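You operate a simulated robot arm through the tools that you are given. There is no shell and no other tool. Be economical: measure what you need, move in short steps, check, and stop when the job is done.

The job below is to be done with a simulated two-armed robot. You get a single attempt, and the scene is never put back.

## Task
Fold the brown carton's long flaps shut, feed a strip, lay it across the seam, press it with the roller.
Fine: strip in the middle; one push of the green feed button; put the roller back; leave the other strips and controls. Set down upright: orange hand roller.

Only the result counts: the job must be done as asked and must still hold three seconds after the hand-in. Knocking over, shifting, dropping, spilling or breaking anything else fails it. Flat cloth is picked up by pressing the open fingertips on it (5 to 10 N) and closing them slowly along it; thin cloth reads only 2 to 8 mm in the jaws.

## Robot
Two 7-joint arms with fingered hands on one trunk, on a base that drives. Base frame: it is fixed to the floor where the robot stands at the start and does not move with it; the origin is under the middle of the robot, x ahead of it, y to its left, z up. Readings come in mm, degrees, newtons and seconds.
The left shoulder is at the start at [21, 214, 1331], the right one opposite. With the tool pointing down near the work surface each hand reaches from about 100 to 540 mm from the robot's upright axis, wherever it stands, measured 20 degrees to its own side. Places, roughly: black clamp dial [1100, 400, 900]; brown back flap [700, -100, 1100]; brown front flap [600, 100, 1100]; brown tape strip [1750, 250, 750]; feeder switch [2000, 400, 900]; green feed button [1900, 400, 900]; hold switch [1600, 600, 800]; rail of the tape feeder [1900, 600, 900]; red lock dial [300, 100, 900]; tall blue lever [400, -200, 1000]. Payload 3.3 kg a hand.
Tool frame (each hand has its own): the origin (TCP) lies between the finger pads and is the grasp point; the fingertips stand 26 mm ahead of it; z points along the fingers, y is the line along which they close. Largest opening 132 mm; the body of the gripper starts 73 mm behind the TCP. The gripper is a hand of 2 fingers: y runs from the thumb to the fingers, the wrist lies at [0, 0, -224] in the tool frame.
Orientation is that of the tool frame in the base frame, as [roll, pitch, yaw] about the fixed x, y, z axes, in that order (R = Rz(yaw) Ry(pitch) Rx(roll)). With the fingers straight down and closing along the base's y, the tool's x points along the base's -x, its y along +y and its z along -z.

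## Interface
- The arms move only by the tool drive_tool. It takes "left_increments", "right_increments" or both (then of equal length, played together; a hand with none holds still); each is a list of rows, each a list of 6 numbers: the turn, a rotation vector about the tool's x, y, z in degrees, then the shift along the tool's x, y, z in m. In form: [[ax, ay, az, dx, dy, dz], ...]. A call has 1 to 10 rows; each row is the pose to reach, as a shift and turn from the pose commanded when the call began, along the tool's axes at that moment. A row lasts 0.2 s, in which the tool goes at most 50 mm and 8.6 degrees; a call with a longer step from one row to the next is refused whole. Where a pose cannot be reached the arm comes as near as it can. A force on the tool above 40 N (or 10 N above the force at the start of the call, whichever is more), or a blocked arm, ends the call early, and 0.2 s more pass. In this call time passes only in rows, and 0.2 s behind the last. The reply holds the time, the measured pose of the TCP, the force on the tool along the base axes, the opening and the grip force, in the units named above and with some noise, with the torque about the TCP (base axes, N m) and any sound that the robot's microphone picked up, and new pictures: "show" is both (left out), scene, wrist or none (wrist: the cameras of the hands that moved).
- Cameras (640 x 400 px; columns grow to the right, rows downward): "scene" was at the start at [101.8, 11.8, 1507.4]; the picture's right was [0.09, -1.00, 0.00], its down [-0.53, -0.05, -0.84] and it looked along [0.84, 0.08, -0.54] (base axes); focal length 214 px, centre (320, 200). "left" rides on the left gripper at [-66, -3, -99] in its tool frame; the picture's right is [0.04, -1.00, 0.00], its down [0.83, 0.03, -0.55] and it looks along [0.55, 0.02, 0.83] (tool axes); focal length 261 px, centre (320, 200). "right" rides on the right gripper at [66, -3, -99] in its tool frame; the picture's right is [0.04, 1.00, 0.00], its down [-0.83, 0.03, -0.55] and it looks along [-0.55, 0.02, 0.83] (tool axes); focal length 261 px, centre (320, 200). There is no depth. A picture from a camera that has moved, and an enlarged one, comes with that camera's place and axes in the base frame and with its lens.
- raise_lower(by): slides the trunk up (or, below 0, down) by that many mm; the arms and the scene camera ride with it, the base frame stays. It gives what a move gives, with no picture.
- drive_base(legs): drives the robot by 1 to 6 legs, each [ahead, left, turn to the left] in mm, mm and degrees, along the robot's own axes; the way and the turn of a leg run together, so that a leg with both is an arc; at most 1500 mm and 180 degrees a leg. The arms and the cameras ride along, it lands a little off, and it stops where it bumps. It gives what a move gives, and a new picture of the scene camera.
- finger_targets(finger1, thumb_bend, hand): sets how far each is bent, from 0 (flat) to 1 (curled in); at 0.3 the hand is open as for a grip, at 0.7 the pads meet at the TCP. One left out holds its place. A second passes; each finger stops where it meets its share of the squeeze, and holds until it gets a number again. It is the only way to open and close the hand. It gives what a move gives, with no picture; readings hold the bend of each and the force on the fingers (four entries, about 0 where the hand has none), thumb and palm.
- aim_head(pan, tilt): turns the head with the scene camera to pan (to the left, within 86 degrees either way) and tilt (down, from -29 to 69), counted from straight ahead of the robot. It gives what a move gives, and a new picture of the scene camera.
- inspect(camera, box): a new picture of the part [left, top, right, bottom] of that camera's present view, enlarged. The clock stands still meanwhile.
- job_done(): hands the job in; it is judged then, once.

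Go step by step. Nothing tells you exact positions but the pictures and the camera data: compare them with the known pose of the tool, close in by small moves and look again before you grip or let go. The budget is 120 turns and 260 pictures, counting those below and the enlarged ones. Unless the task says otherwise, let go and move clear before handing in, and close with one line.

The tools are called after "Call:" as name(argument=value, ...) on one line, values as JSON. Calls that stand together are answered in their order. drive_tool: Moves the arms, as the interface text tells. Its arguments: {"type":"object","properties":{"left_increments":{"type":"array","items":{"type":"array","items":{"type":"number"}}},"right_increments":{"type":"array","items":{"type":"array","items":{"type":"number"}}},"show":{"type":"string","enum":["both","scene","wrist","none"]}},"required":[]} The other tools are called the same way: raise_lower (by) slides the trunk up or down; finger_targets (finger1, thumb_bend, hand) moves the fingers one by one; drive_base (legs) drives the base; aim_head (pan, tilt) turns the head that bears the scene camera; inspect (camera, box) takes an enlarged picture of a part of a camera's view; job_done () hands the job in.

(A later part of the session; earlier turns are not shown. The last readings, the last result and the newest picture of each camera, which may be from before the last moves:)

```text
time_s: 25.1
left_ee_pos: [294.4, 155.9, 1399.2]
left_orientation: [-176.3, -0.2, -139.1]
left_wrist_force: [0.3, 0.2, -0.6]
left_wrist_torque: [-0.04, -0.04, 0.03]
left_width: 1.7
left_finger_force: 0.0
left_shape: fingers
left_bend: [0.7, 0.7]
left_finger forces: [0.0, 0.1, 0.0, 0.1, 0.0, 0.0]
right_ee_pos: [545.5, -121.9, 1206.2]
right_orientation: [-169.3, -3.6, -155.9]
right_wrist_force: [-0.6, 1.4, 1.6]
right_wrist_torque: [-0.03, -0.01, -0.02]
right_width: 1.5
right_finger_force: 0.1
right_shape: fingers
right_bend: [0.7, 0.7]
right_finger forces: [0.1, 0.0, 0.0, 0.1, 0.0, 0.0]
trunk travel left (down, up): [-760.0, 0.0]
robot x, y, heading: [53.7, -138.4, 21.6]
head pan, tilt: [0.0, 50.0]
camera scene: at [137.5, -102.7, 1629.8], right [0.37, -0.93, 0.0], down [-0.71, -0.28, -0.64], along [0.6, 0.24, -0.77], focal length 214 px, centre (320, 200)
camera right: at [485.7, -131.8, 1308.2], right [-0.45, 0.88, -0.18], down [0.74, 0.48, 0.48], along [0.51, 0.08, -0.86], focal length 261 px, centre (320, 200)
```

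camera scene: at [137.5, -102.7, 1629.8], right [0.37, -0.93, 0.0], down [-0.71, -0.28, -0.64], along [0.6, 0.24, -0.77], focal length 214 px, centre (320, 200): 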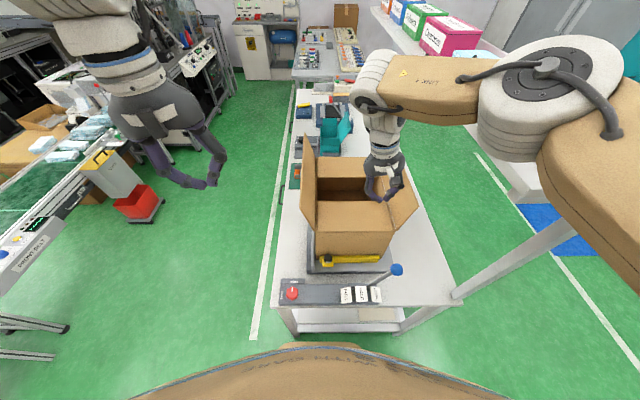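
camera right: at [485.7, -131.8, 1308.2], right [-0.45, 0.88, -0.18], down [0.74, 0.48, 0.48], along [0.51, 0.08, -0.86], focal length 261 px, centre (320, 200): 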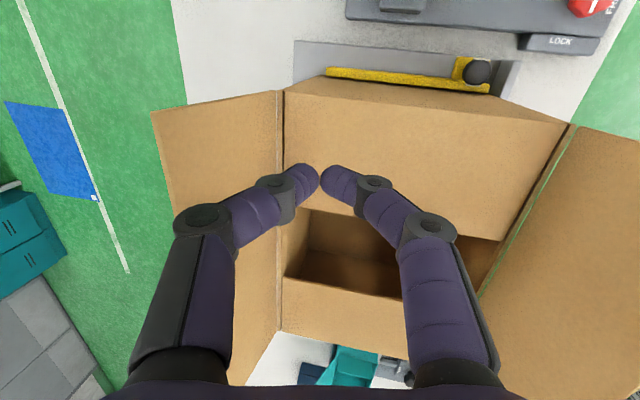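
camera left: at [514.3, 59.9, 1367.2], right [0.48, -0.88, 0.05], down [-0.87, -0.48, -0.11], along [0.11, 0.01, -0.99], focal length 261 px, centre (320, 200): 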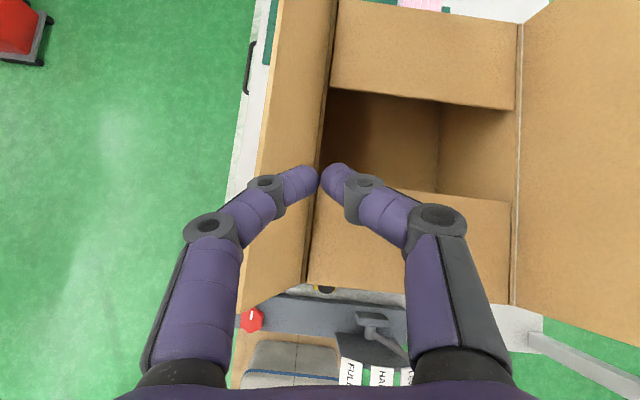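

I triangulate again: the carton top is lower than I took it, z≈1073 with flap tips at ≈1185, so the hand passed over the flap. I'll lift, yaw the hand 90° so it is slim across the flap, and retry lower.

Call:
drive_tool(right_increments=[[0, 0, 8.5, 0, 0, -0.03], [0, 0, 17, 0, 0, -0.03], [0, 0, 25.5, 0, 0, -0.03], [0, 0, 34, 0, 0, -0.03], [0, 0, 42.5, 0, 0, -0.03], [0, 0, 51, 0, 0, -0.03], [0, 0, 59.5, 0, 0, -0.03], [0, 0, 68, 0, 0, -0.03], [0, 0, 76.5, 0, 0, -0.03], [0, 0, 85, 0, 0, -0.03]])

```text
time_s: 27.3
left_ee_pos: [295.6, 156.4, 1399.6]
left_orientation: [-176.2, -0.2, -139.1]
left_wrist_force: [-0.2, 0.9, -0.4]
left_wrist_torque: [0.01, -0.02, -0.01]
left_width: 1.8
left_finger_force: 0.0
left_shape: fingers
left_bend: [0.7, 0.7]
left_finger forces: [0.0, 0.1, 0.1, 0.1, 0.0, 0.0]
right_ee_pos: [545.7, -117.2, 1236.8]
right_orientation: [-175.3, 10.3, 119.6]
right_wrist_force: [-0.1, -0.6, 0.4]
right_wrist_torque: [-0.01, 0.0, -0.02]
right_width: 1.5
right_finger_force: 0.1
right_shape: fingers
right_bend: [0.7, 0.7]
right_finger forces: [0.0, 0.0, 0.0, 0.1, 0.0, 0.0]
trunk travel left (down, up): [-760.0, 0.0]
robot x, y, heading: [54.0, -143.9, 21.6]
head pan, tilt: [0.0, 50.0]
camera scene: at [137.7, -103.8, 1629.8], right [0.37, -0.93, 0.0], down [-0.71, -0.28, -0.64], along [0.6, 0.24, -0.77], focal length 214 px, centre (320, 200)
camera right: at [509.7, -43.0, 1321.8], right [0.85, 0.51, -0.09], down [0.42, -0.59, 0.69], along [0.3, -0.62, -0.72], focal length 261 px, centre (320, 200)
```

scene: 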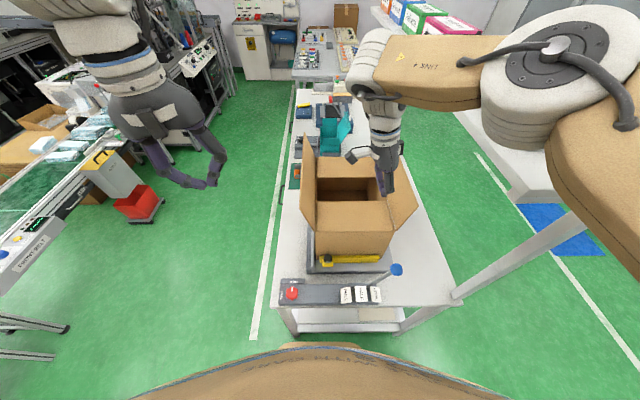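
right: 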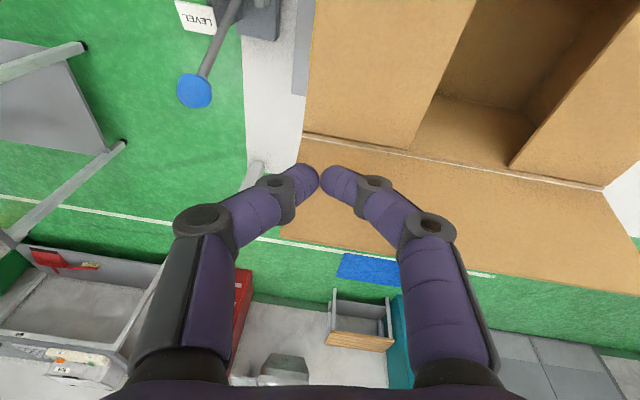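

Call:
drive_tool(right_increments=[[0, 0, 0, -0.048, 0, 0.009], [0, 0, 0, -0.095, 0, 0.018], [0, 0, 0, -0.143, 0, 0.0275], [0, 0, 0, -0.137, 0, 0.06], [0, 0, 0, -0.13, 0, 0.098]])

```text
time_s: 28.5
left_ee_pos: [296.0, 153.8, 1399.9]
left_orientation: [-176.3, -0.1, -139.0]
left_wrist_force: [0.1, -0.8, -0.2]
left_wrist_torque: [0.02, 0.03, 0.0]
left_width: 1.6
left_finger_force: 0.0
left_shape: fingers
left_bend: [0.7, 0.7]
left_finger forces: [0.1, 0.1, 0.0, 0.0, 0.0, 0.1]
right_ee_pos: [612.2, -249.4, 1162.6]
right_orientation: [-175.3, 10.3, 119.7]
right_wrist_force: [-0.2, 0.4, 0.3]
right_wrist_torque: [-0.01, -0.03, 0.01]
right_width: 1.3
right_finger_force: 0.0
right_shape: fingers
right_bend: [0.7, 0.7]
right_finger forces: [0.0, 0.0, 0.1, 0.0, 0.0, 0.0]
trunk travel left (down, up): [-760.0, 0.0]
robot x, y, heading: [56.8, -136.8, 21.6]
head pan, tilt: [0.0, 50.0]
camera scene: at [138.2, -104.1, 1629.7], right [0.37, -0.93, 0.0], down [-0.71, -0.28, -0.64], along [0.6, 0.24, -0.77], focal length 214 px, centre (320, 200)
camera right: at [575.7, -174.4, 1248.0], right [0.85, 0.52, -0.09], down [0.43, -0.59, 0.69], along [0.3, -0.62, -0.72], focal length 261 px, centre (320, 200)
```

scene: 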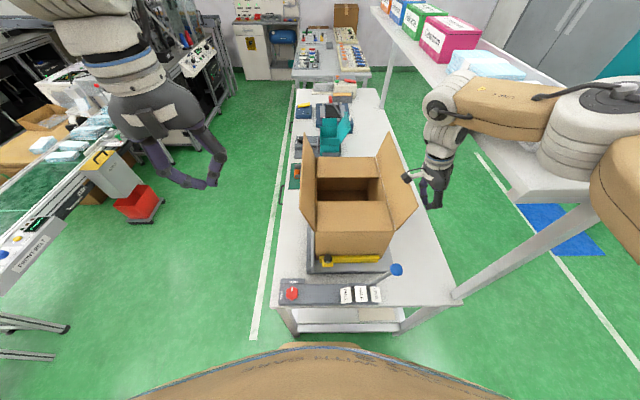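
right: 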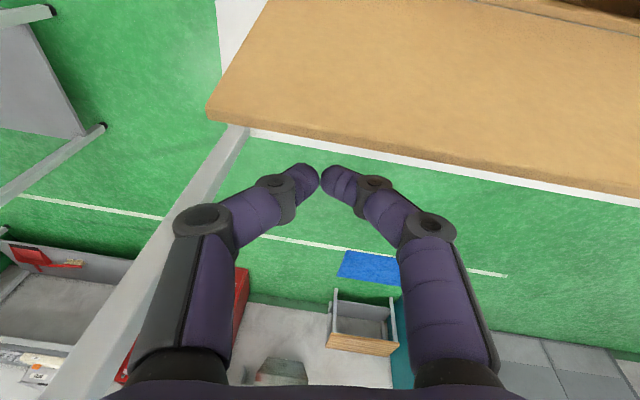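

Fingers are clearly outside the back flap, below its edge. Pushing it over now.

Call:
drive_tool(right_increments=[[0, 0, 0, 0.0445, 0, -0.0085], [0, 0, 0, 0.084, 0, -0.016], [0, 0, 0, 0.118, 0, -0.023], [0, 0, 0, 0.138, 0, -0.0265], [0, 0, 0, 0.161, 0, -0.0155], [0, 0, 0, 0.178, 0, -0.004], [0, 0, 0, 0.19, 0, 0.009], [0, 0, 0, 0.196, 0, 0.015]])

```text
time_s: 30.3
left_ee_pos: [295.5, 155.4, 1399.4]
left_orientation: [-176.3, -0.3, -138.9]
left_wrist_force: [0.6, 0.0, -0.5]
left_wrist_torque: [-0.03, -0.01, 0.01]
left_width: 1.4
left_finger_force: 0.0
left_shape: fingers
left_bend: [0.7, 0.7]
left_finger forces: [0.1, 0.0, 0.0, 0.0, 0.0, 0.1]
right_ee_pos: [529.8, -94.3, 1116.7]
right_orientation: [-175.9, 10.2, 117.8]
right_wrist_force: [0.1, 0.5, -0.1]
right_wrist_torque: [0.01, -0.01, -0.02]
right_width: 1.7
right_finger_force: 0.2
right_shape: fingers
right_bend: [0.7, 0.7]
right_finger forces: [0.1, 0.0, 0.0, 0.1, 0.1, 0.1]
trunk travel left (down, up): [-760.0, 0.0]
robot x, y, heading: [59.4, -141.4, 21.7]
head pan, tilt: [0.0, 50.0]
camera scene: at [138.3, -104.4, 1629.8], right [0.37, -0.93, 0.0], down [-0.71, -0.28, -0.64], along [0.6, 0.24, -0.77], focal length 214 px, centre (320, 200)
camera right: at [494.9, -18.9, 1203.2], right [0.87, 0.49, -0.08], down [0.4, -0.6, 0.69], along [0.29, -0.63, -0.72], focal length 261 px, centre (320, 200)
```

scene: 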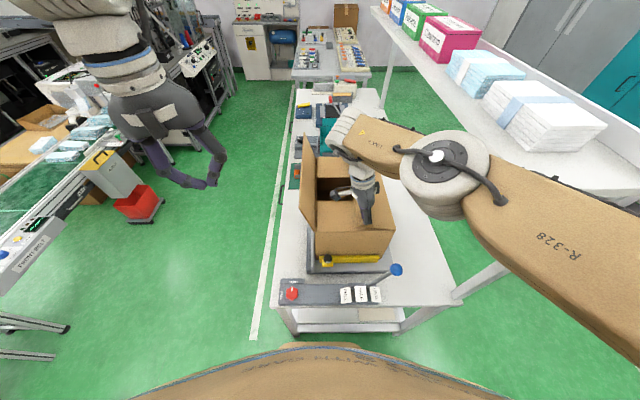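
right: 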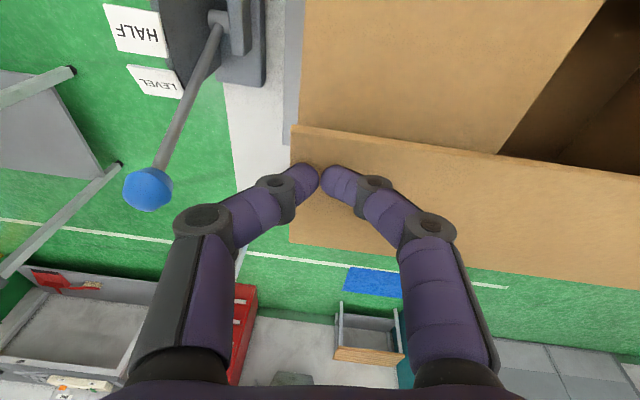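

The back flap is folding over. Press it down a bit further and look closely.

Call:
drive_tool(right_increments=[[0, 0, 0, 0.014, 0, 0.01], [0, 0, 0, 0.018, 0, 0.02]], show="none")

Call:
inspect(camera="scene", box=[270, 110, 450, 280])

```text
time_s: 30.9
left_ee_pos: [295.4, 155.6, 1399.6]
left_orientation: [-176.3, -0.2, -138.9]
left_wrist_force: [0.4, 0.2, -0.1]
left_wrist_torque: [0.0, 0.0, -0.01]
left_width: 1.6
left_finger_force: 0.0
left_shape: fingers
left_bend: [0.7, 0.7]
left_finger forces: [0.0, 0.0, 0.0, 0.0, 0.0, 0.0]
right_ee_pos: [527.3, -86.7, 1095.4]
right_orientation: [-176.0, 10.3, 116.7]
right_wrist_force: [2.5, 1.9, 10.1]
right_wrist_torque: [0.07, -0.07, 0.0]
right_width: 0.9
right_finger_force: 5.1
right_shape: fingers
right_bend: [0.71, 0.7]
right_finger forces: [8.4, 0.0, 0.1, 0.1, 2.0, 0.1]
trunk travel left (down, up): [-760.0, 0.0]
robot x, y, heading: [53.9, -139.6, 21.9]
head pan, tilt: [0.0, 50.0]
```

```text
2.35 times, centred on (360, 195) of scene
camera zoom: at [137.3, -103.9, 1629.9], right [0.37, -0.93, 0.0], down [-0.71, -0.28, -0.64], along [0.6, 0.24, -0.77], focal length 505 px, centre (226, 212)
```

zoom: 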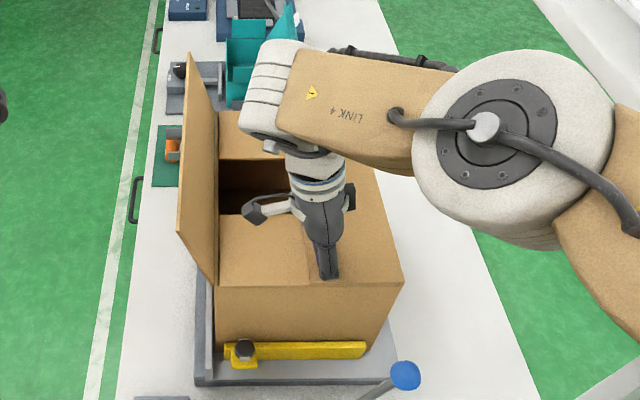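

The back flap lies flat (contact at z≈1070). Lift off and see whether it stays.

Call:
drive_tool(right_increments=[[0, 0, 0, 0, 0, -0.045], [0, 0, 0, 0, 0, -0.09], [0, 0, 0, 0, 0, -0.135], [0, 0, 0, -0.03, -0.03, -0.16], [0, 0, 0, -0.05, -0.07, -0.16]], show="scene")

Call:
inspect(camera="scene", box=[270, 110, 450, 280])

```text
time_s: 32.1
left_ee_pos: [297.3, 152.1, 1400.2]
left_orientation: [-176.5, -0.1, -139.0]
left_wrist_force: [0.8, -0.1, -0.4]
left_wrist_torque: [0.0, 0.03, 0.03]
left_width: 1.4
left_finger_force: 0.0
left_shape: fingers
left_bend: [0.7, 0.7]
left_finger forces: [0.0, 0.0, 0.0, 0.1, 0.0, 0.1]
right_ee_pos: [470.0, -118.7, 1263.3]
right_orientation: [-175.5, 10.1, 119.9]
right_wrist_force: [-0.4, -0.8, -1.2]
right_wrist_torque: [0.04, 0.01, 0.0]
right_width: 1.5
right_finger_force: 0.1
right_shape: fingers
right_bend: [0.7, 0.7]
right_finger forces: [0.0, 0.1, 0.0, 0.1, 0.0, 0.0]
right hand out of reach, approached as far as the arm can: row 3
trunk travel left (down, up): [-760.0, 0.0]
robot x, y, heading: [56.5, -140.1, 21.7]
head pan, tilt: [0.0, 50.0]
camera scene: at [139.6, -107.7, 1629.7], right [0.37, -0.93, 0.0], down [-0.71, -0.28, -0.64], along [0.6, 0.24, -0.77], focal length 214 px, centre (320, 200)
```

scene: 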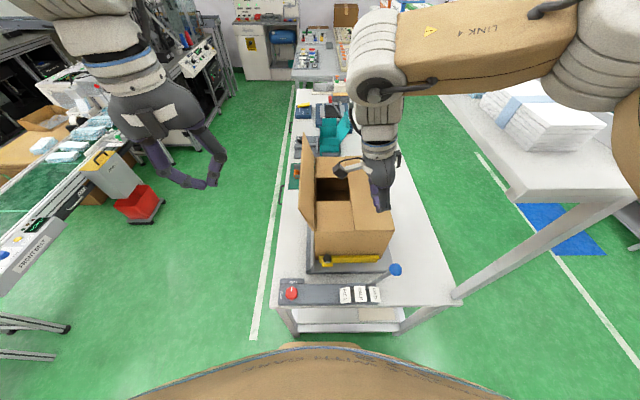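

```text
2.35 times, centred on (360, 195) of scene
camera zoom: at [139.6, -107.7, 1629.7], right [0.37, -0.93, 0.0], down [-0.71, -0.28, -0.64], along [0.6, 0.24, -0.77], focal length 505 px, centre (226, 212)
```

zoom: 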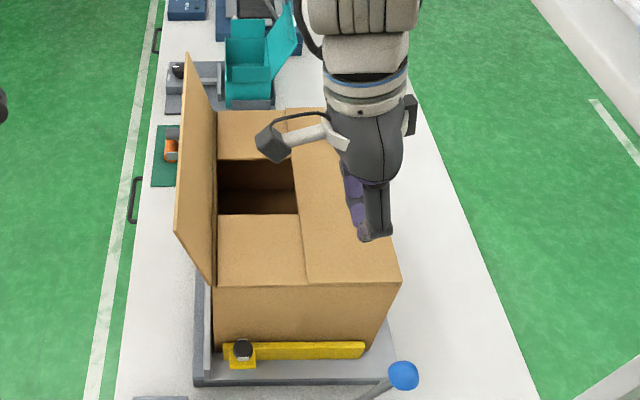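

It stays down. Mirror the same approach with the left hand: yaw 90° and come down outside the front flap; right hand backs off.

Call:
drive_tool(left_increments=[[0, 0, -7.8, -0.0128, -0.0124, 0.0167], [0, 0, -15.6, -0.0256, -0.0248, 0.0334], [0, 0, -23.4, -0.0384, -0.0372, 0.05], [0, 0, -31.2, -0.0512, -0.0496, 0.0667], [0, 0, -39, -0.064, -0.062, 0.0834], [0, 0, -46.8, -0.0768, -0.0744, 0.1], [0, 0, -54.6, -0.0896, -0.0868, 0.117], [0, 0, -62.4, -0.1024, -0.099, 0.134], [0, 0, -70, -0.115, -0.112, 0.16], [0, 0, -70, -0.115, -0.112, 0.2]])

```text
time_s: 34.3
left_ee_pos: [463.2, 137.2, 1205.9]
left_orientation: [-178.8, -3.4, -68.9]
left_wrist_force: [-0.1, 0.3, -0.5]
left_wrist_torque: [0.02, -0.02, 0.01]
left_width: 1.5
left_finger_force: 0.1
left_shape: fingers
left_bend: [0.7, 0.7]
left_finger forces: [0.1, 0.0, 0.0, 0.1, 0.0, 0.0]
right_ee_pos: [468.2, -114.9, 1261.9]
right_orientation: [-175.2, 10.3, 119.8]
right_wrist_force: [0.4, -0.3, -1.0]
right_wrist_torque: [0.0, 0.01, 0.03]
right_width: 1.9
right_finger_force: 0.1
right_shape: fingers
right_bend: [0.7, 0.7]
right_finger forces: [0.0, 0.0, 0.0, 0.0, 0.0, 0.0]
trunk travel left (down, up): [-760.0, 0.0]
robot x, y, heading: [55.8, -140.4, 21.5]
head pan, tilt: [0.0, 50.0]
camera scene: at [137.9, -102.8, 1629.7], right [0.37, -0.93, 0.0], down [-0.71, -0.28, -0.64], along [0.6, 0.24, -0.77], focal length 214 px, centre (320, 200)
camera left: at [437.8, 205.4, 1301.1], right [0.95, 0.32, 0.02], down [0.25, -0.76, 0.6], along [0.21, -0.56, -0.8], focal length 261 px, centre (320, 200)
```

scene: 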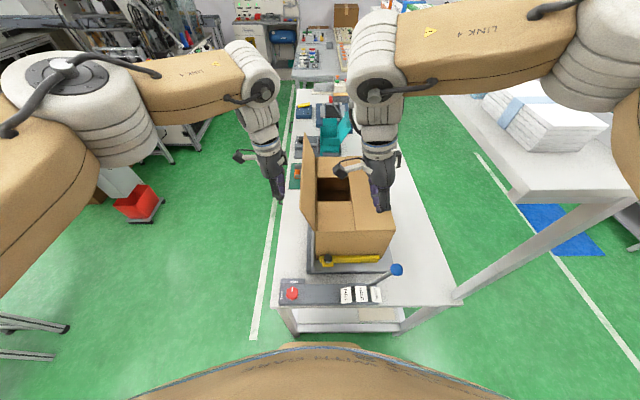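
left: 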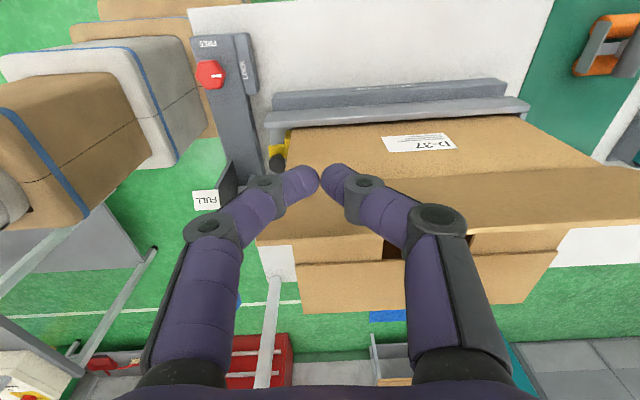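

Left hand is outside the front flap. Lower and push it over, while the right hand steps aside.

Call:
drive_tool(left_increments=[[0, 0, 0, 0, 0, 0.045], [0, 0, 0, 0.04, 0, 0.047], [0, 0, 0, 0.08, 0, 0.05], [0, 0, 0, 0.115, 0, 0.052], [0, 0, 0, 0.135, 0, 0.056], [0, 0, 0, 0.155, 0, 0.071], [0, 0, 0, 0.17, 0, 0.088], [0, 0, 0, 0.178, 0, 0.102], [0, 0, 0, 0.185, 0, 0.115]], right_increments=[[0, 0, 0, -0.03, -0.02, -0.01], [0, 0, 0, -0.06, -0.04, -0.01], [0, 0, 0, -0.06, -0.04, -0.01], [0, 0, 0, -0.06, -0.04, -0.01], [0, 0, 0, -0.06, -0.04, -0.01], [0, 0, 0, -0.06, -0.04, -0.01], [0, 0, 0, -0.06, -0.04, -0.01], [0, 0, 0, -0.06, -0.04, -0.01], [0, 0, 0, -0.06, -0.04, -0.01]], show="scene")

Call:
inspect(camera="scene", box=[270, 110, 450, 280])

```text
time_s: 36.5
left_ee_pos: [481.4, 52.7, 1129.7]
left_orientation: [-178.6, -3.9, -65.6]
left_wrist_force: [0.0, -0.5, -0.2]
left_wrist_torque: [-0.01, 0.01, 0.0]
left_width: 1.4
left_finger_force: 0.0
left_shape: fingers
left_bend: [0.7, 0.7]
left_finger forces: [0.0, 0.1, 0.0, 0.1, 0.0, 0.0]
left hand out of reach, approached as far as the arm can: row 4, 5, 6, 7, 8, 9
right_ee_pos: [462.1, -183.1, 1286.3]
right_orientation: [-175.4, 10.2, 119.8]
right_wrist_force: [0.4, -0.1, 0.3]
right_wrist_torque: [-0.03, 0.01, -0.01]
right_width: 1.6
right_finger_force: 0.1
right_shape: fingers
right_bend: [0.7, 0.7]
right_finger forces: [0.0, 0.0, 0.1, 0.0, 0.0, 0.1]
trunk travel left (down, up): [-760.0, 0.0]
robot x, y, heading: [59.4, -137.5, 21.6]
head pan, tilt: [0.0, 50.0]
stopped in row 9 (left hand): the arm was blocked; the commanded pose is now the measured one
camera scene: at [137.8, -103.9, 1629.8], right [0.37, -0.93, 0.0], down [-0.71, -0.28, -0.64], along [0.6, 0.24, -0.77], focal length 214 px, centre (320, 200)
```

scene: 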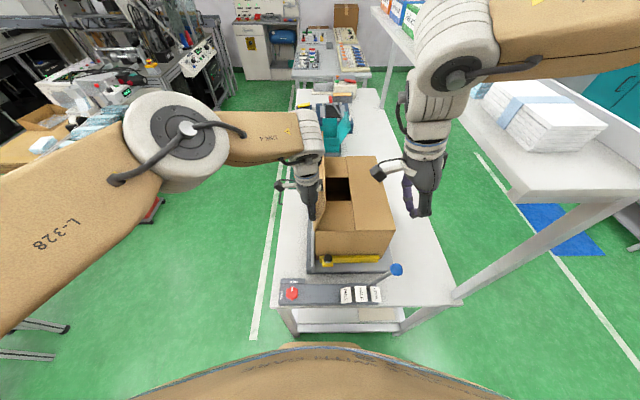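

```text
2.35 times, centred on (360, 195) of scene
camera zoom: at [137.8, -103.9, 1629.8], right [0.37, -0.93, 0.0], down [-0.71, -0.28, -0.64], along [0.6, 0.24, -0.77], focal length 505 px, centre (226, 212)
```

zoom: 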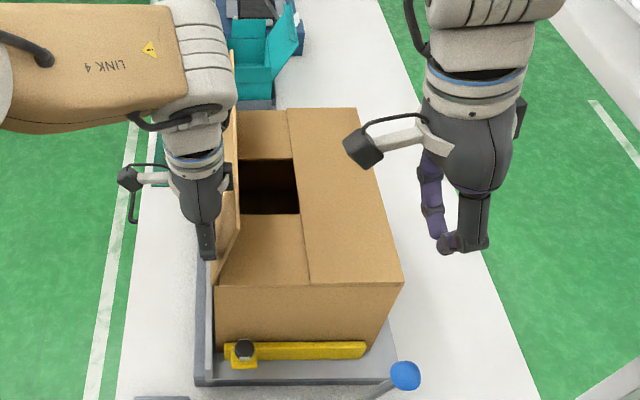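

Front flap is past vertical but the left arm is at its limit; I'll pull the right hand back and slide the base to the right so the hand carries the flap over.

Call:
drive_tool(right_increments=[[0, 0, 0, 0.03, -0.03, 0], [0, 0, 0, 0.06, -0.06, 0]], show="none")

Call:
drive_base(legs=[[0, -80, 0]])

Call:
inspect(camera="scene", box=[230, 110, 410, 280])

```text
time_s: 37.1
left_ee_pos: [482.6, 51.7, 1129.6]
left_orientation: [-178.7, -3.9, -65.6]
left_wrist_force: [-0.1, 0.0, 0.5]
left_wrist_torque: [0.0, 0.01, 0.02]
left_width: 1.4
left_finger_force: 0.1
left_shape: fingers
left_bend: [0.7, 0.7]
left_finger forces: [0.0, 0.1, 0.0, 0.1, 0.0, 0.0]
right_ee_pos: [424.1, -173.9, 1283.5]
right_orientation: [-175.2, 10.2, 119.8]
right_wrist_force: [0.2, -0.3, 0.3]
right_wrist_torque: [-0.03, 0.03, -0.03]
right_width: 1.8
right_finger_force: 0.0
right_shape: fingers
right_bend: [0.7, 0.7]
right_finger forces: [0.0, 0.0, 0.0, 0.1, 0.0, 0.0]
right hand out of reach, approached as far as the arm can: row 2
trunk travel left (down, up): [-760.0, 0.0]
robot x, y, heading: [56.2, -139.9, 21.4]
head pan, tilt: [0.0, 50.0]
```

```text
time_s: 38.2
left_ee_pos: [512.9, -23.0, 1129.8]
left_orientation: [-178.5, -3.9, -65.6]
left_wrist_force: [0.3, 0.0, 0.5]
left_wrist_torque: [0.03, -0.01, 0.02]
left_width: 1.5
left_finger_force: 0.0
left_shape: fingers
left_bend: [0.7, 0.7]
left_finger forces: [0.1, 0.0, 0.0, 0.1, 0.1, 0.0]
right_ee_pos: [454.4, -248.6, 1283.4]
right_orientation: [-175.1, 10.2, 119.9]
right_wrist_force: [0.0, -0.2, 0.3]
right_wrist_torque: [0.03, 0.0, -0.01]
right_width: 1.6
right_finger_force: 0.0
right_shape: fingers
right_bend: [0.7, 0.7]
right_finger forces: [0.1, 0.0, 0.0, 0.1, 0.1, 0.0]
trunk travel left (down, up): [-760.0, 0.0]
robot x, y, heading: [82.4, -213.1, 21.7]
head pan, tilt: [0.0, 50.0]
camera scene: at [168.3, -180.6, 1629.8], right [0.37, -0.93, 0.0], down [-0.71, -0.28, -0.64], along [0.6, 0.24, -0.77], focal length 214 px, centre (320, 200)
```

scene: 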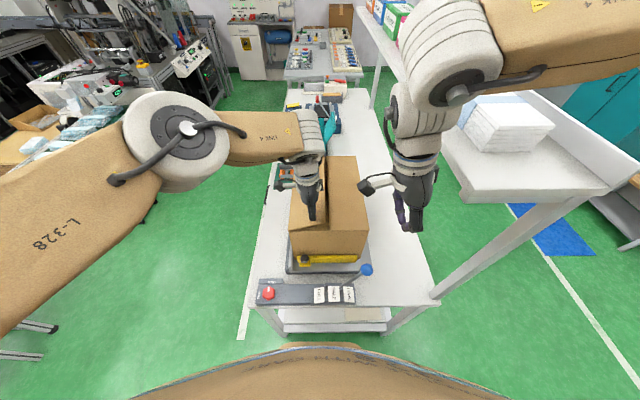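

```text
2.35 times, centred on (320, 195) of scene
camera zoom: at [168.3, -180.6, 1629.8], right [0.37, -0.93, 0.0], down [-0.71, -0.28, -0.64], along [0.6, 0.24, -0.77], focal length 505 px, centre (320, 212)
```

zoom: 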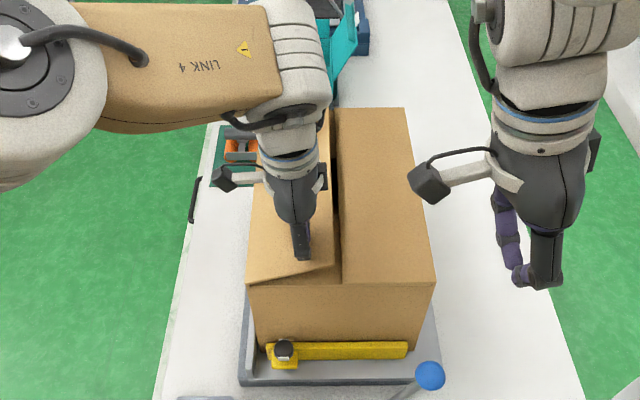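

Call:
drive_tool(left_increments=[[0, 0, 0, 0, 0, 0.012], [0, 0, 0, 0, 0, 0.024], [0, 0, 0, 0, 0, 0.032]], show="none")

Call:
inspect(camera="scene", box=[250, 130, 390, 270])

```text
time_s: 39.0
left_ee_pos: [519.6, -1.8, 1103.4]
left_orientation: [-178.0, -4.2, -63.4]
left_wrist_force: [-0.6, 0.0, 0.9]
left_wrist_torque: [-0.02, 0.01, 0.05]
left_width: 1.6
left_finger_force: 0.1
left_shape: fingers
left_bend: [0.7, 0.7]
left_finger forces: [0.2, 0.0, 0.0, 0.1, 0.0, 0.1]
right_ee_pos: [452.3, -247.4, 1283.0]
right_orientation: [-175.1, 10.3, 119.9]
right_wrist_force: [0.2, 0.2, 0.7]
right_wrist_torque: [0.02, -0.01, 0.0]
right_width: 1.4
right_finger_force: 0.1
right_shape: fingers
right_bend: [0.7, 0.7]
right_finger forces: [0.1, 0.0, 0.0, 0.0, 0.1, 0.0]
trunk travel left (down, up): [-760.0, 0.0]
robot x, y, heading: [84.5, -212.1, 22.0]
head pan, tilt: [0.0, 50.0]
```

```text
2.86 times, centred on (320, 200) of scene
camera zoom: at [167.1, -177.5, 1629.8], right [0.37, -0.93, 0.0], down [-0.71, -0.28, -0.64], along [0.6, 0.24, -0.77], focal length 613 px, centre (320, 200)
```

zoom: 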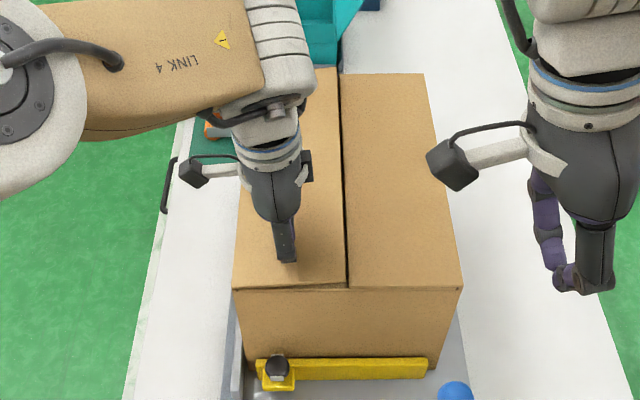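

Almost flat; a touch more pressure, then lift.

Call:
drive_tool(left_increments=[[0, 0, 0, 0.008, 0, 0.008], [0, 0, 0, 0.012, 0, 0.015]], show="none")

Call:
drive_tool(left_increments=[[0, 0, 0, 0, 0, -0.045], [0, 0, 0, 0, 0, -0.09], [0, 0, 0, -0.03, -0.03, -0.12], [0, 0, 0, -0.06, -0.06, -0.12]], show="scene")

Call:
inspect(camera="scene", box=[250, 130, 390, 270])

```text
time_s: 39.6
left_ee_pos: [520.7, -6.8, 1094.6]
left_orientation: [-177.5, -4.5, -63.0]
left_wrist_force: [3.8, -0.2, 34.9]
left_wrist_torque: [0.2, -0.27, -0.03]
left_width: 1.0
left_finger_force: 17.5
left_shape: fingers
left_bend: [0.71, 0.7]
left_finger forces: [10.9, 0.0, 0.0, 0.0, 24.2, 0.1]
left hand out of reach, approached as far as the arm can: row 1, 2
right_ee_pos: [450.9, -249.4, 1285.4]
right_orientation: [-175.5, 10.3, 119.8]
right_wrist_force: [0.0, 0.0, -0.2]
right_wrist_torque: [-0.02, 0.01, -0.01]
right_width: 1.5
right_finger_force: 0.0
right_shape: fingers
right_bend: [0.7, 0.7]
right_finger forces: [0.0, 0.0, 0.0, 0.0, 0.0, 0.0]
trunk travel left (down, up): [-760.0, 0.0]
robot x, y, heading: [82.9, -215.3, 21.4]
head pan, tilt: [0.0, 50.0]
```

```text
refused: row 3 steps farther than a row can; nothing moved
```

```text
2.86 times, centred on (320, 200) of scene
camera zoom: at [164.6, -180.4, 1630.5], right [0.37, -0.93, 0.0], down [-0.71, -0.28, -0.64], along [0.6, 0.24, -0.76], focal length 613 px, centre (320, 200)
```

zoom: 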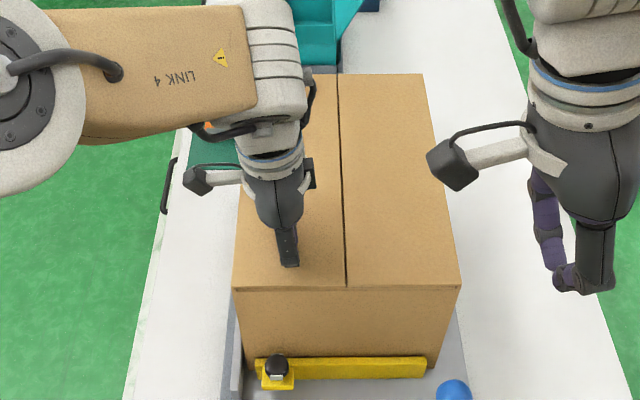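

Both flaps are shut. Lift and retract both arms.

Call:
drive_tool(left_increments=[[0, 0, 0, 0, 0, -0.045], [0, 0, 0, 0, 0, -0.09], [0, 0, 0, -0.02, -0.02, -0.12], [0, 0, 0, -0.05, -0.05, -0.13], [0, 0, 0, -0.08, -0.08, -0.14], [0, 0, 0, -0.11, -0.11, -0.14]], right_increments=[[0, 0, 0, 0.02, 0, 0], [0, 0, 0, 0.03, -0.02, 0], [0, 0, 0, 0.03, -0.04, 0], [0, 0, 0, 0.03, -0.06, 0], [0, 0, 0, 0.03, -0.06, 0], [0, 0, 0, 0.03, -0.06, 0]], show="scene")

Call:
inspect(camera="scene", box=[270, 60, 370, 140])

```text
time_s: 39.8
left_ee_pos: [521.5, -4.0, 1094.4]
left_orientation: [-177.2, -4.4, -63.0]
left_wrist_force: [2.0, -9.5, 26.4]
left_wrist_torque: [-0.17, -0.06, -0.01]
left_width: 0.0
left_finger_force: 14.7
left_shape: fingers
left_bend: [0.72, 0.71]
left_finger forces: [15.4, 0.0, 0.0, 0.0, 13.7, 0.0]
right_ee_pos: [451.7, -248.5, 1283.4]
right_orientation: [-175.3, 10.2, 119.9]
right_wrist_force: [0.6, 0.1, 0.3]
right_wrist_torque: [-0.02, -0.02, 0.03]
right_width: 1.7
right_finger_force: 0.1
right_shape: fingers
right_bend: [0.7, 0.7]
right_finger forces: [0.0, 0.1, 0.0, 0.0, 0.0, 0.1]
right hand out of reach, approached as far as the arm can: row 1
trunk travel left (down, up): [-760.0, 0.0]
robot x, y, heading: [83.5, -214.8, 21.9]
head pan, tilt: [0.0, 50.0]
stopped in row 1 (left hand): the force on the tool passed its limit at 71 N (the readings are from after the stop); the commanded pose is now the measured one
camera scene: at [165.8, -181.4, 1630.0], right [0.37, -0.93, 0.0], down [-0.71, -0.28, -0.64], along [0.6, 0.24, -0.77], focal length 214 px, centre (320, 200)
```

scene: 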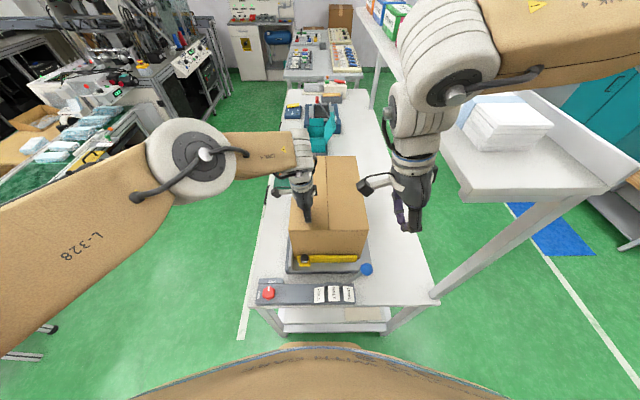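

```text
5.00 times, centred on (320, 100) of scene
camera zoom: at [165.8, -181.4, 1630.0], right [0.37, -0.93, 0.0], down [-0.71, -0.28, -0.64], along [0.6, 0.24, -0.77], focal length 1072 px, centre (320, 700)
```

zoom: 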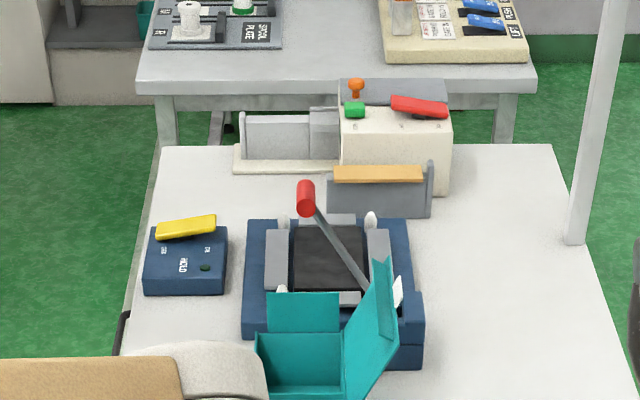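

Call:
drive_tool(left_increments=[[0, 0, 0, 0, 0, -0.01], [0, 0, 0, 0, 0, -0.04], [0, 0, 0, 0, 0, -0.08], [0, 0, 0, -0.02, -0.02, -0.11], [0, 0, 0, -0.05, -0.05, -0.12], [0, 0, 0, -0.08, -0.08, -0.13], [0, 0, 0, -0.11, -0.11, -0.13]], show="scene")

Call:
inspect(camera="scene", box=[250, 130, 390, 270])

```text
time_s: 41.4
left_ee_pos: [541.0, 113.6, 1221.0]
left_orientation: [-177.4, -4.1, -63.4]
left_wrist_force: [-0.7, 0.5, -0.3]
left_wrist_torque: [0.01, 0.0, 0.0]
left_width: 1.2
left_finger_force: 0.0
left_shape: fingers
left_bend: [0.7, 0.7]
left_finger forces: [0.1, 0.0, 0.1, 0.1, 0.0, 0.0]
left hand out of reach, approached as far as the arm can: row 6, 7
right_ee_pos: [452.6, -246.5, 1284.6]
right_orientation: [-175.2, 10.4, 119.9]
right_wrist_force: [-0.5, -0.2, -0.9]
right_wrist_torque: [0.04, 0.01, -0.05]
right_width: 1.7
right_finger_force: 0.0
right_shape: fingers
right_bend: [0.7, 0.7]
right_finger forces: [0.0, 0.0, 0.1, 0.0, 0.1, 0.0]
trunk travel left (down, up): [-760.0, 0.0]
robot x, y, heading: [86.2, -216.0, 22.1]
head pan, tilt: [0.0, 50.0]
camera scene: at [167.2, -178.9, 1629.8], right [0.37, -0.93, 0.0], down [-0.71, -0.28, -0.64], along [0.6, 0.24, -0.77], focal length 214 px, centre (320, 200)
```

scene: 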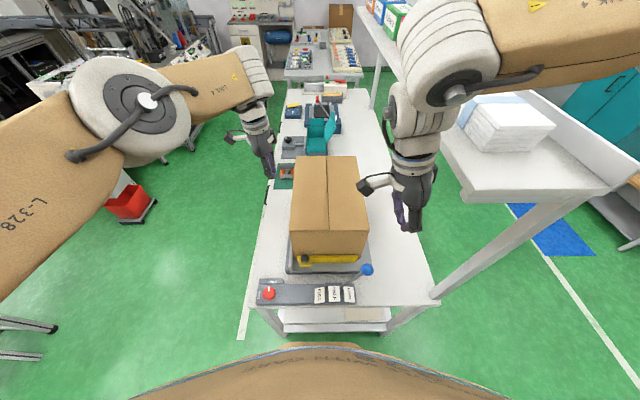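

```text
2.86 times, centred on (320, 200) of scene
camera zoom: at [167.2, -178.9, 1629.8], right [0.37, -0.93, 0.0], down [-0.71, -0.28, -0.64], along [0.6, 0.24, -0.77], focal length 613 px, centre (320, 200)
```

zoom: 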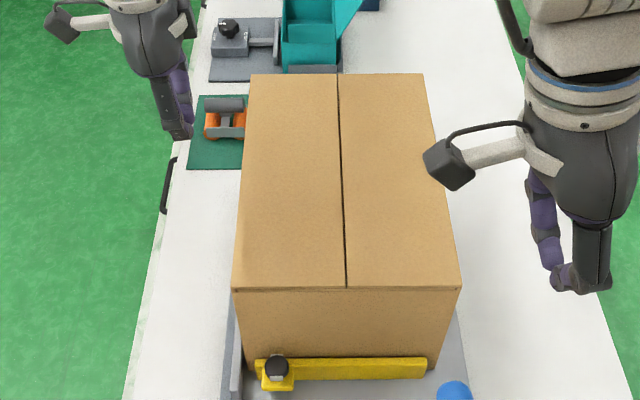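

Both flaps lie flat with the seam closed; carton centre is about (667, −11), seam heading 21.5°. Now drive round to the aisle side in front of the tape feeder at the far end.

Call:
drive_base(legs=[[0, 640, 0], [1300, 0, 0], [300, 0, 0], [0, 0, -90]])

```text
time_s: 56.5
left_ee_pos: [1655.0, 519.3, 1220.1]
left_orientation: [-177.4, -4.3, -152.7]
left_wrist_force: [-0.2, 0.4, -0.4]
left_wrist_torque: [-0.02, 0.0, -0.01]
left_width: 1.2
left_finger_force: 0.0
left_shape: fingers
left_bend: [0.7, 0.7]
left_finger forces: [0.1, 0.0, 0.1, 0.1, 0.0, 0.0]
right_ee_pos: [1293.8, 601.9, 1284.2]
right_orientation: [-175.2, 10.3, 30.5]
right_wrist_force: [0.0, -0.2, 0.4]
right_wrist_torque: [0.02, -0.01, -0.01]
right_width: 1.9
right_finger_force: 0.2
right_shape: fingers
right_bend: [0.7, 0.7]
right_finger forces: [0.0, 0.1, 0.0, 0.1, 0.0, 0.0]
trunk travel left (down, up): [-760.0, 0.0]
robot x, y, heading: [1325.0, 970.9, -67.8]
head pan, tilt: [0.0, 50.0]
camera scene: at [1355.9, 893.9, 1629.8], right [-0.93, -0.38, 0.0], down [-0.29, 0.71, -0.64], along [0.24, -0.59, -0.77], focal length 214 px, centre (320, 200)
```

scene: 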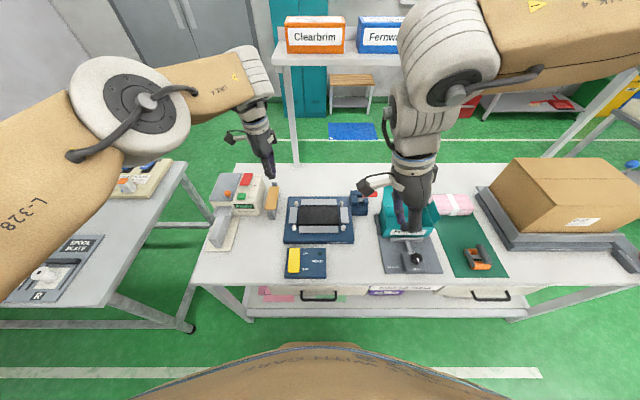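

Call:
inspect(camera="scene", box=[190, 150, 350, 290])

Call:
inspect(camera="scene", box=[360, 150, 640, 290])

```text
2.86 times, centred on (270, 220) of scene
camera zoom: at [1355.9, 893.9, 1629.8], right [-0.93, -0.38, 0.0], down [-0.29, 0.71, -0.64], along [0.24, -0.59, -0.77], focal length 613 px, centre (463, 143)
```

zoom: 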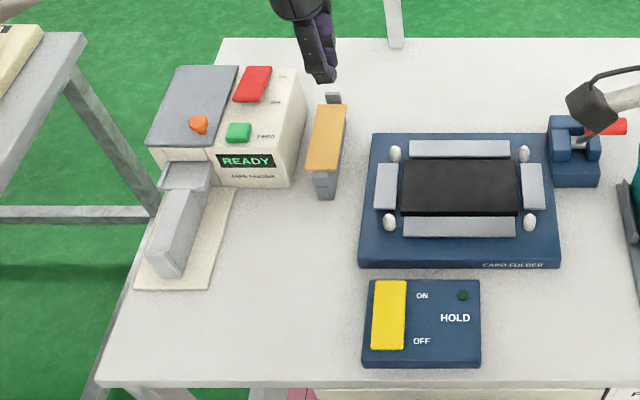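

```text
2.29 times, centred on (500, 220) of scene
camera zoom: at [1355.9, 893.9, 1629.8], right [-0.93, -0.38, 0.0], down [-0.29, 0.71, -0.64], along [0.24, -0.59, -0.77], focal length 490 px, centre (-91, 154)
```

zoom: 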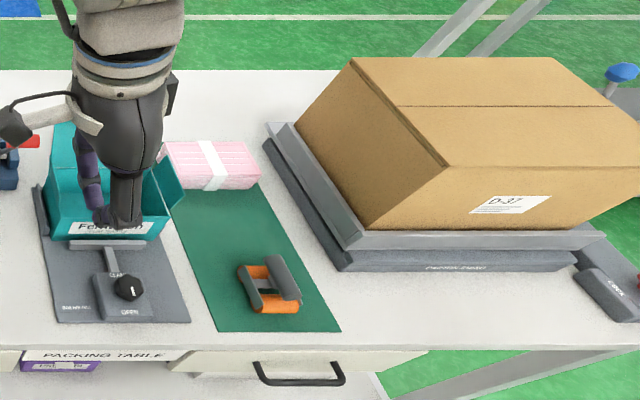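

Feeder reads READY, with the green FEED button at about (1915, 448, 913). I'll move in closer with the left arm aimed at it.

Call:
drive_base(legs=[[0, 170, -0.7], [90, 0, 0]])

```text
time_s: 58.7
left_ee_pos: [1841.2, 495.3, 1220.1]
left_orientation: [-177.5, -4.3, -153.4]
left_wrist_force: [-0.2, -1.2, -0.6]
left_wrist_torque: [0.06, 0.04, 0.01]
left_width: 1.4
left_finger_force: 0.0
left_shape: fingers
left_bend: [0.7, 0.7]
left_finger forces: [0.0, 0.0, 0.1, 0.0, 0.0, 0.0]
right_ee_pos: [1481.1, 583.4, 1284.2]
right_orientation: [-175.1, 10.3, 29.8]
right_wrist_force: [-0.2, 0.6, 0.6]
right_wrist_torque: [0.02, 0.0, -0.04]
right_width: 1.6
right_finger_force: 0.0
right_shape: fingers
right_bend: [0.7, 0.7]
right_finger forces: [0.0, 0.0, 0.0, 0.0, 0.0, 0.0]
trunk travel left (down, up): [-760.0, 0.0]
robot x, y, heading: [1509.4, 950.7, -68.3]
head pan, tilt: [0.0, 50.0]
camera scene: at [1546.7, 873.1, 1629.7], right [-0.93, -0.37, 0.0], down [-0.28, 0.71, -0.64], along [0.24, -0.6, -0.77], focal length 214 px, centre (320, 200)
```

scene: 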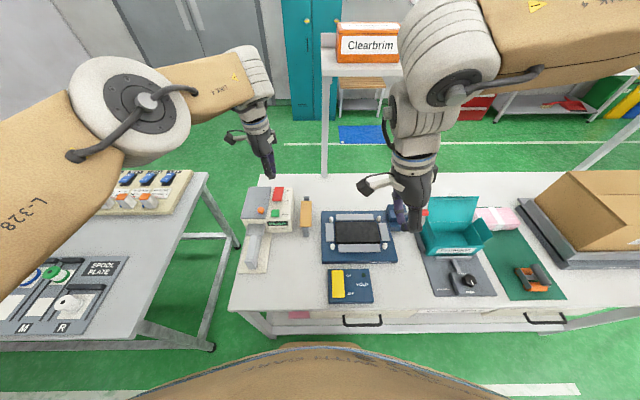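

Call:
raise_lower(by=-140)

Call:
drive_tool(left_increments=[[-8, 0, 0, -0.01, 0.012, 0.015], [-16, 0, 0, -0.02, 0.024, 0.03], [-24, 0, 0, -0.03, 0.036, 0.04], [-32, 0, 0, -0.04, 0.048, 0.05], [-40, 0, 0, -0.045, 0.058, 0.055], [-45, 0, 0, -0.045, 0.058, 0.06]])

Call:
inspect(camera="scene", box=[200, 160, 330, 280])

```text
time_s: 60.4
left_ee_pos: [1840.9, 496.2, 1081.1]
left_orientation: [-177.4, -4.2, -153.4]
left_wrist_force: [-0.1, 0.9, -0.3]
left_wrist_torque: [0.01, 0.01, 0.0]
left_width: 1.4
left_finger_force: 0.1
left_shape: fingers
left_bend: [0.7, 0.7]
left_finger forces: [0.0, 0.0, 0.0, 0.0, 0.0, 0.0]
right_ee_pos: [1478.9, 583.6, 1143.2]
right_orientation: [-175.3, 10.4, 29.8]
right_wrist_force: [-0.5, 0.0, 0.4]
right_wrist_torque: [-0.01, -0.02, -0.02]
right_width: 1.8
right_finger_force: 0.0
right_shape: fingers
right_bend: [0.7, 0.7]
right_finger forces: [0.0, 0.0, 0.0, 0.0, 0.0, 0.1]
trunk travel left (down, up): [-620.0, 140.0]
robot x, y, heading: [1515.2, 953.9, -68.2]
head pan, tilt: [0.0, 50.0]
```

```text
time_s: 61.8
left_ee_pos: [1689.4, 651.7, 1074.2]
left_orientation: [140.2, -4.0, -153.2]
left_wrist_force: [-0.8, 0.5, -0.6]
left_wrist_torque: [0.04, -0.02, 0.0]
left_width: 1.5
left_finger_force: 0.0
left_shape: fingers
left_bend: [0.7, 0.7]
left_finger forces: [0.0, 0.0, 0.0, 0.1, 0.1, 0.1]
left hand out of reach, approached as far as the arm can: row 1, 2, 3, 4, 5, 6
right_ee_pos: [1477.8, 584.7, 1144.2]
right_orientation: [-175.2, 10.2, 29.8]
right_wrist_force: [-0.4, 0.0, -0.8]
right_wrist_torque: [0.0, -0.08, 0.01]
right_width: 1.8
right_finger_force: 0.1
right_shape: fingers
right_bend: [0.7, 0.7]
right_finger forces: [0.1, 0.0, 0.1, 0.1, 0.1, 0.0]
trunk travel left (down, up): [-620.0, 140.0]
robot x, y, heading: [1511.5, 950.1, -68.4]
head pan, tilt: [0.0, 50.0]
camera scene: at [1543.0, 872.1, 1489.7], right [-0.93, -0.37, 0.0], down [-0.28, 0.71, -0.64], along [0.24, -0.6, -0.77], focal length 214 px, centre (320, 200)
camera left: at [1780.9, 625.6, 1144.3], right [0.27, -0.72, -0.64], down [-0.57, -0.65, 0.5], along [-0.78, 0.22, -0.58], focal length 261 px, centre (320, 200)
```

scene: 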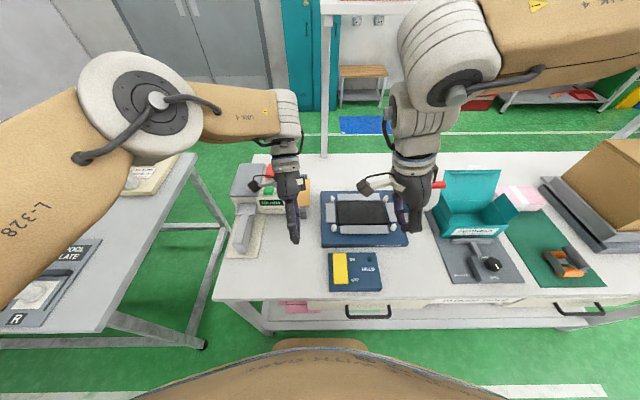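
left: 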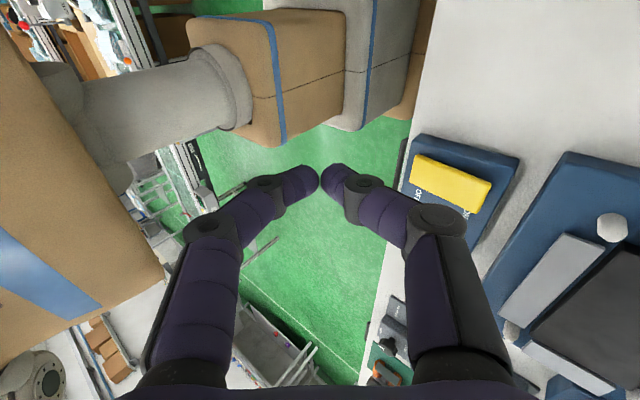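

```text
3.33 times, centred on (265, 220) of scene
camera zoom: at [1543.0, 872.1, 1489.7], right [-0.93, -0.37, 0.0], down [-0.28, 0.71, -0.64], along [0.24, -0.6, -0.77], focal length 715 px, centre (503, 133)
```

zoom: 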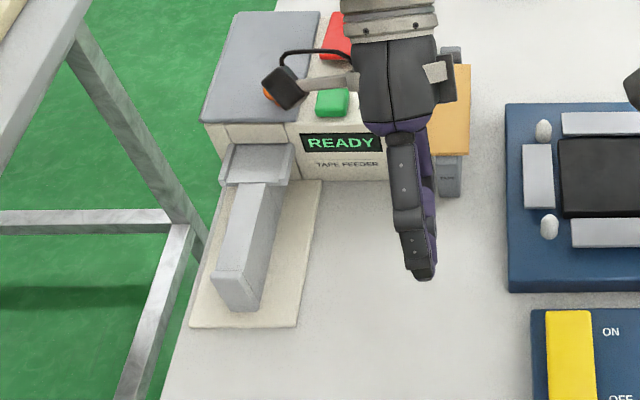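

The tilt went the wrong way (toward me). I turn it back the other way while moving to just before the button.

Call:
drive_tool(left_increments=[[8.2, 0, 0, -0.005, -0.01, -0.005], [16.4, 0, 0, -0.015, -0.03, -0.015], [24.6, 0, 0, -0.028, -0.06, -0.025], [32.8, 0, 0, -0.042, -0.09, -0.037], [41, 0, 0, -0.056, -0.12, -0.05], [49.2, 0, 0, -0.07, -0.15, -0.062], [57.4, 0, 0, -0.084, -0.18, -0.075], [65.6, 0, 0, -0.098, -0.205, -0.088], [73.8, 0, 0, -0.11, -0.225, -0.098], [82, 0, 0, -0.114, -0.237, -0.102]])

Call:
inspect(camera="scene", box=[200, 140, 330, 260])

```text
time_s: 64.0
left_ee_pos: [1894.3, 481.6, 979.6]
left_orientation: [-140.2, -4.0, -153.4]
left_wrist_force: [0.0, 0.8, 0.2]
left_wrist_torque: [0.02, 0.0, -0.01]
left_width: 1.7
left_finger_force: 0.0
left_shape: fingers
left_bend: [0.7, 0.7]
left_finger forces: [0.0, 0.0, 0.1, 0.1, 0.0, 0.0]
right_ee_pos: [1480.3, 583.4, 1143.0]
right_orientation: [-175.3, 10.3, 29.8]
right_wrist_force: [0.3, 0.2, 0.2]
right_wrist_torque: [-0.01, -0.04, 0.02]
right_width: 1.5
right_finger_force: 0.0
right_shape: fingers
right_bend: [0.7, 0.7]
right_finger forces: [0.0, 0.1, 0.0, 0.0, 0.1, 0.0]
trunk travel left (down, up): [-620.0, 140.0]
robot x, y, heading: [1514.7, 952.4, -68.3]
head pan, tilt: [0.0, 50.0]
camera scene: at [1546.2, 873.4, 1489.7], right [-0.93, -0.37, 0.0], down [-0.28, 0.71, -0.64], along [0.24, -0.6, -0.77], focal length 214 px, centre (320, 200)
camera left: at [1931.0, 569.7, 1053.4], right [0.35, -0.69, 0.64], down [-0.89, -0.02, 0.46], along [-0.3, -0.73, -0.61], focal length 261 px, centre (320, 200)
```

scene: 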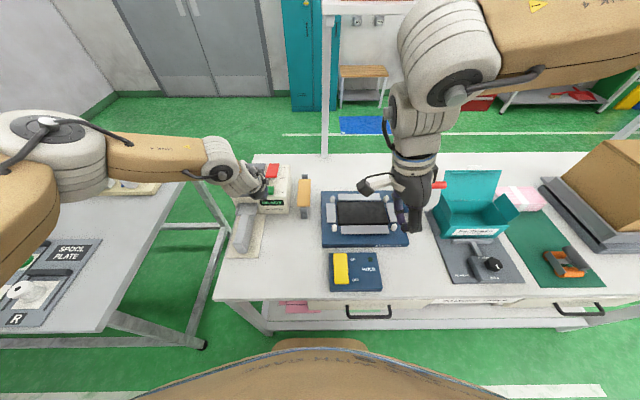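
left: 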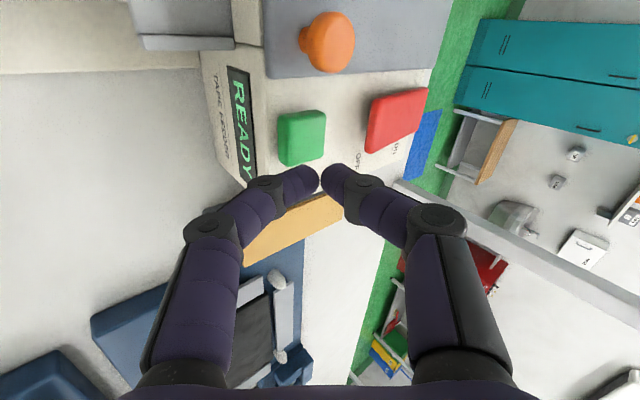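

```text
3.33 times, centred on (265, 200) of scene
camera zoom: at [1546.2, 873.4, 1489.7], right [-0.93, -0.37, 0.0], down [-0.28, 0.71, -0.64], along [0.24, -0.6, -0.77], focal length 715 px, centre (503, 200)
```

zoom: 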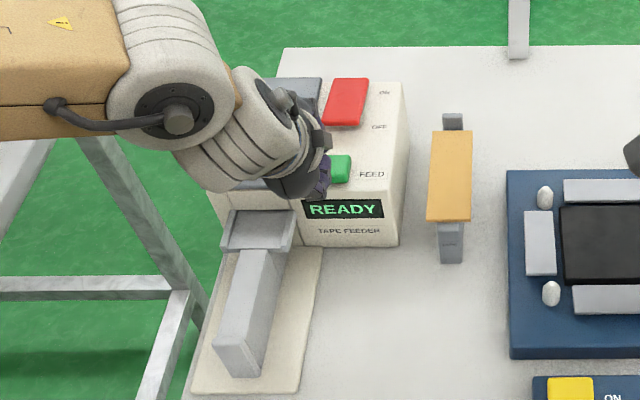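

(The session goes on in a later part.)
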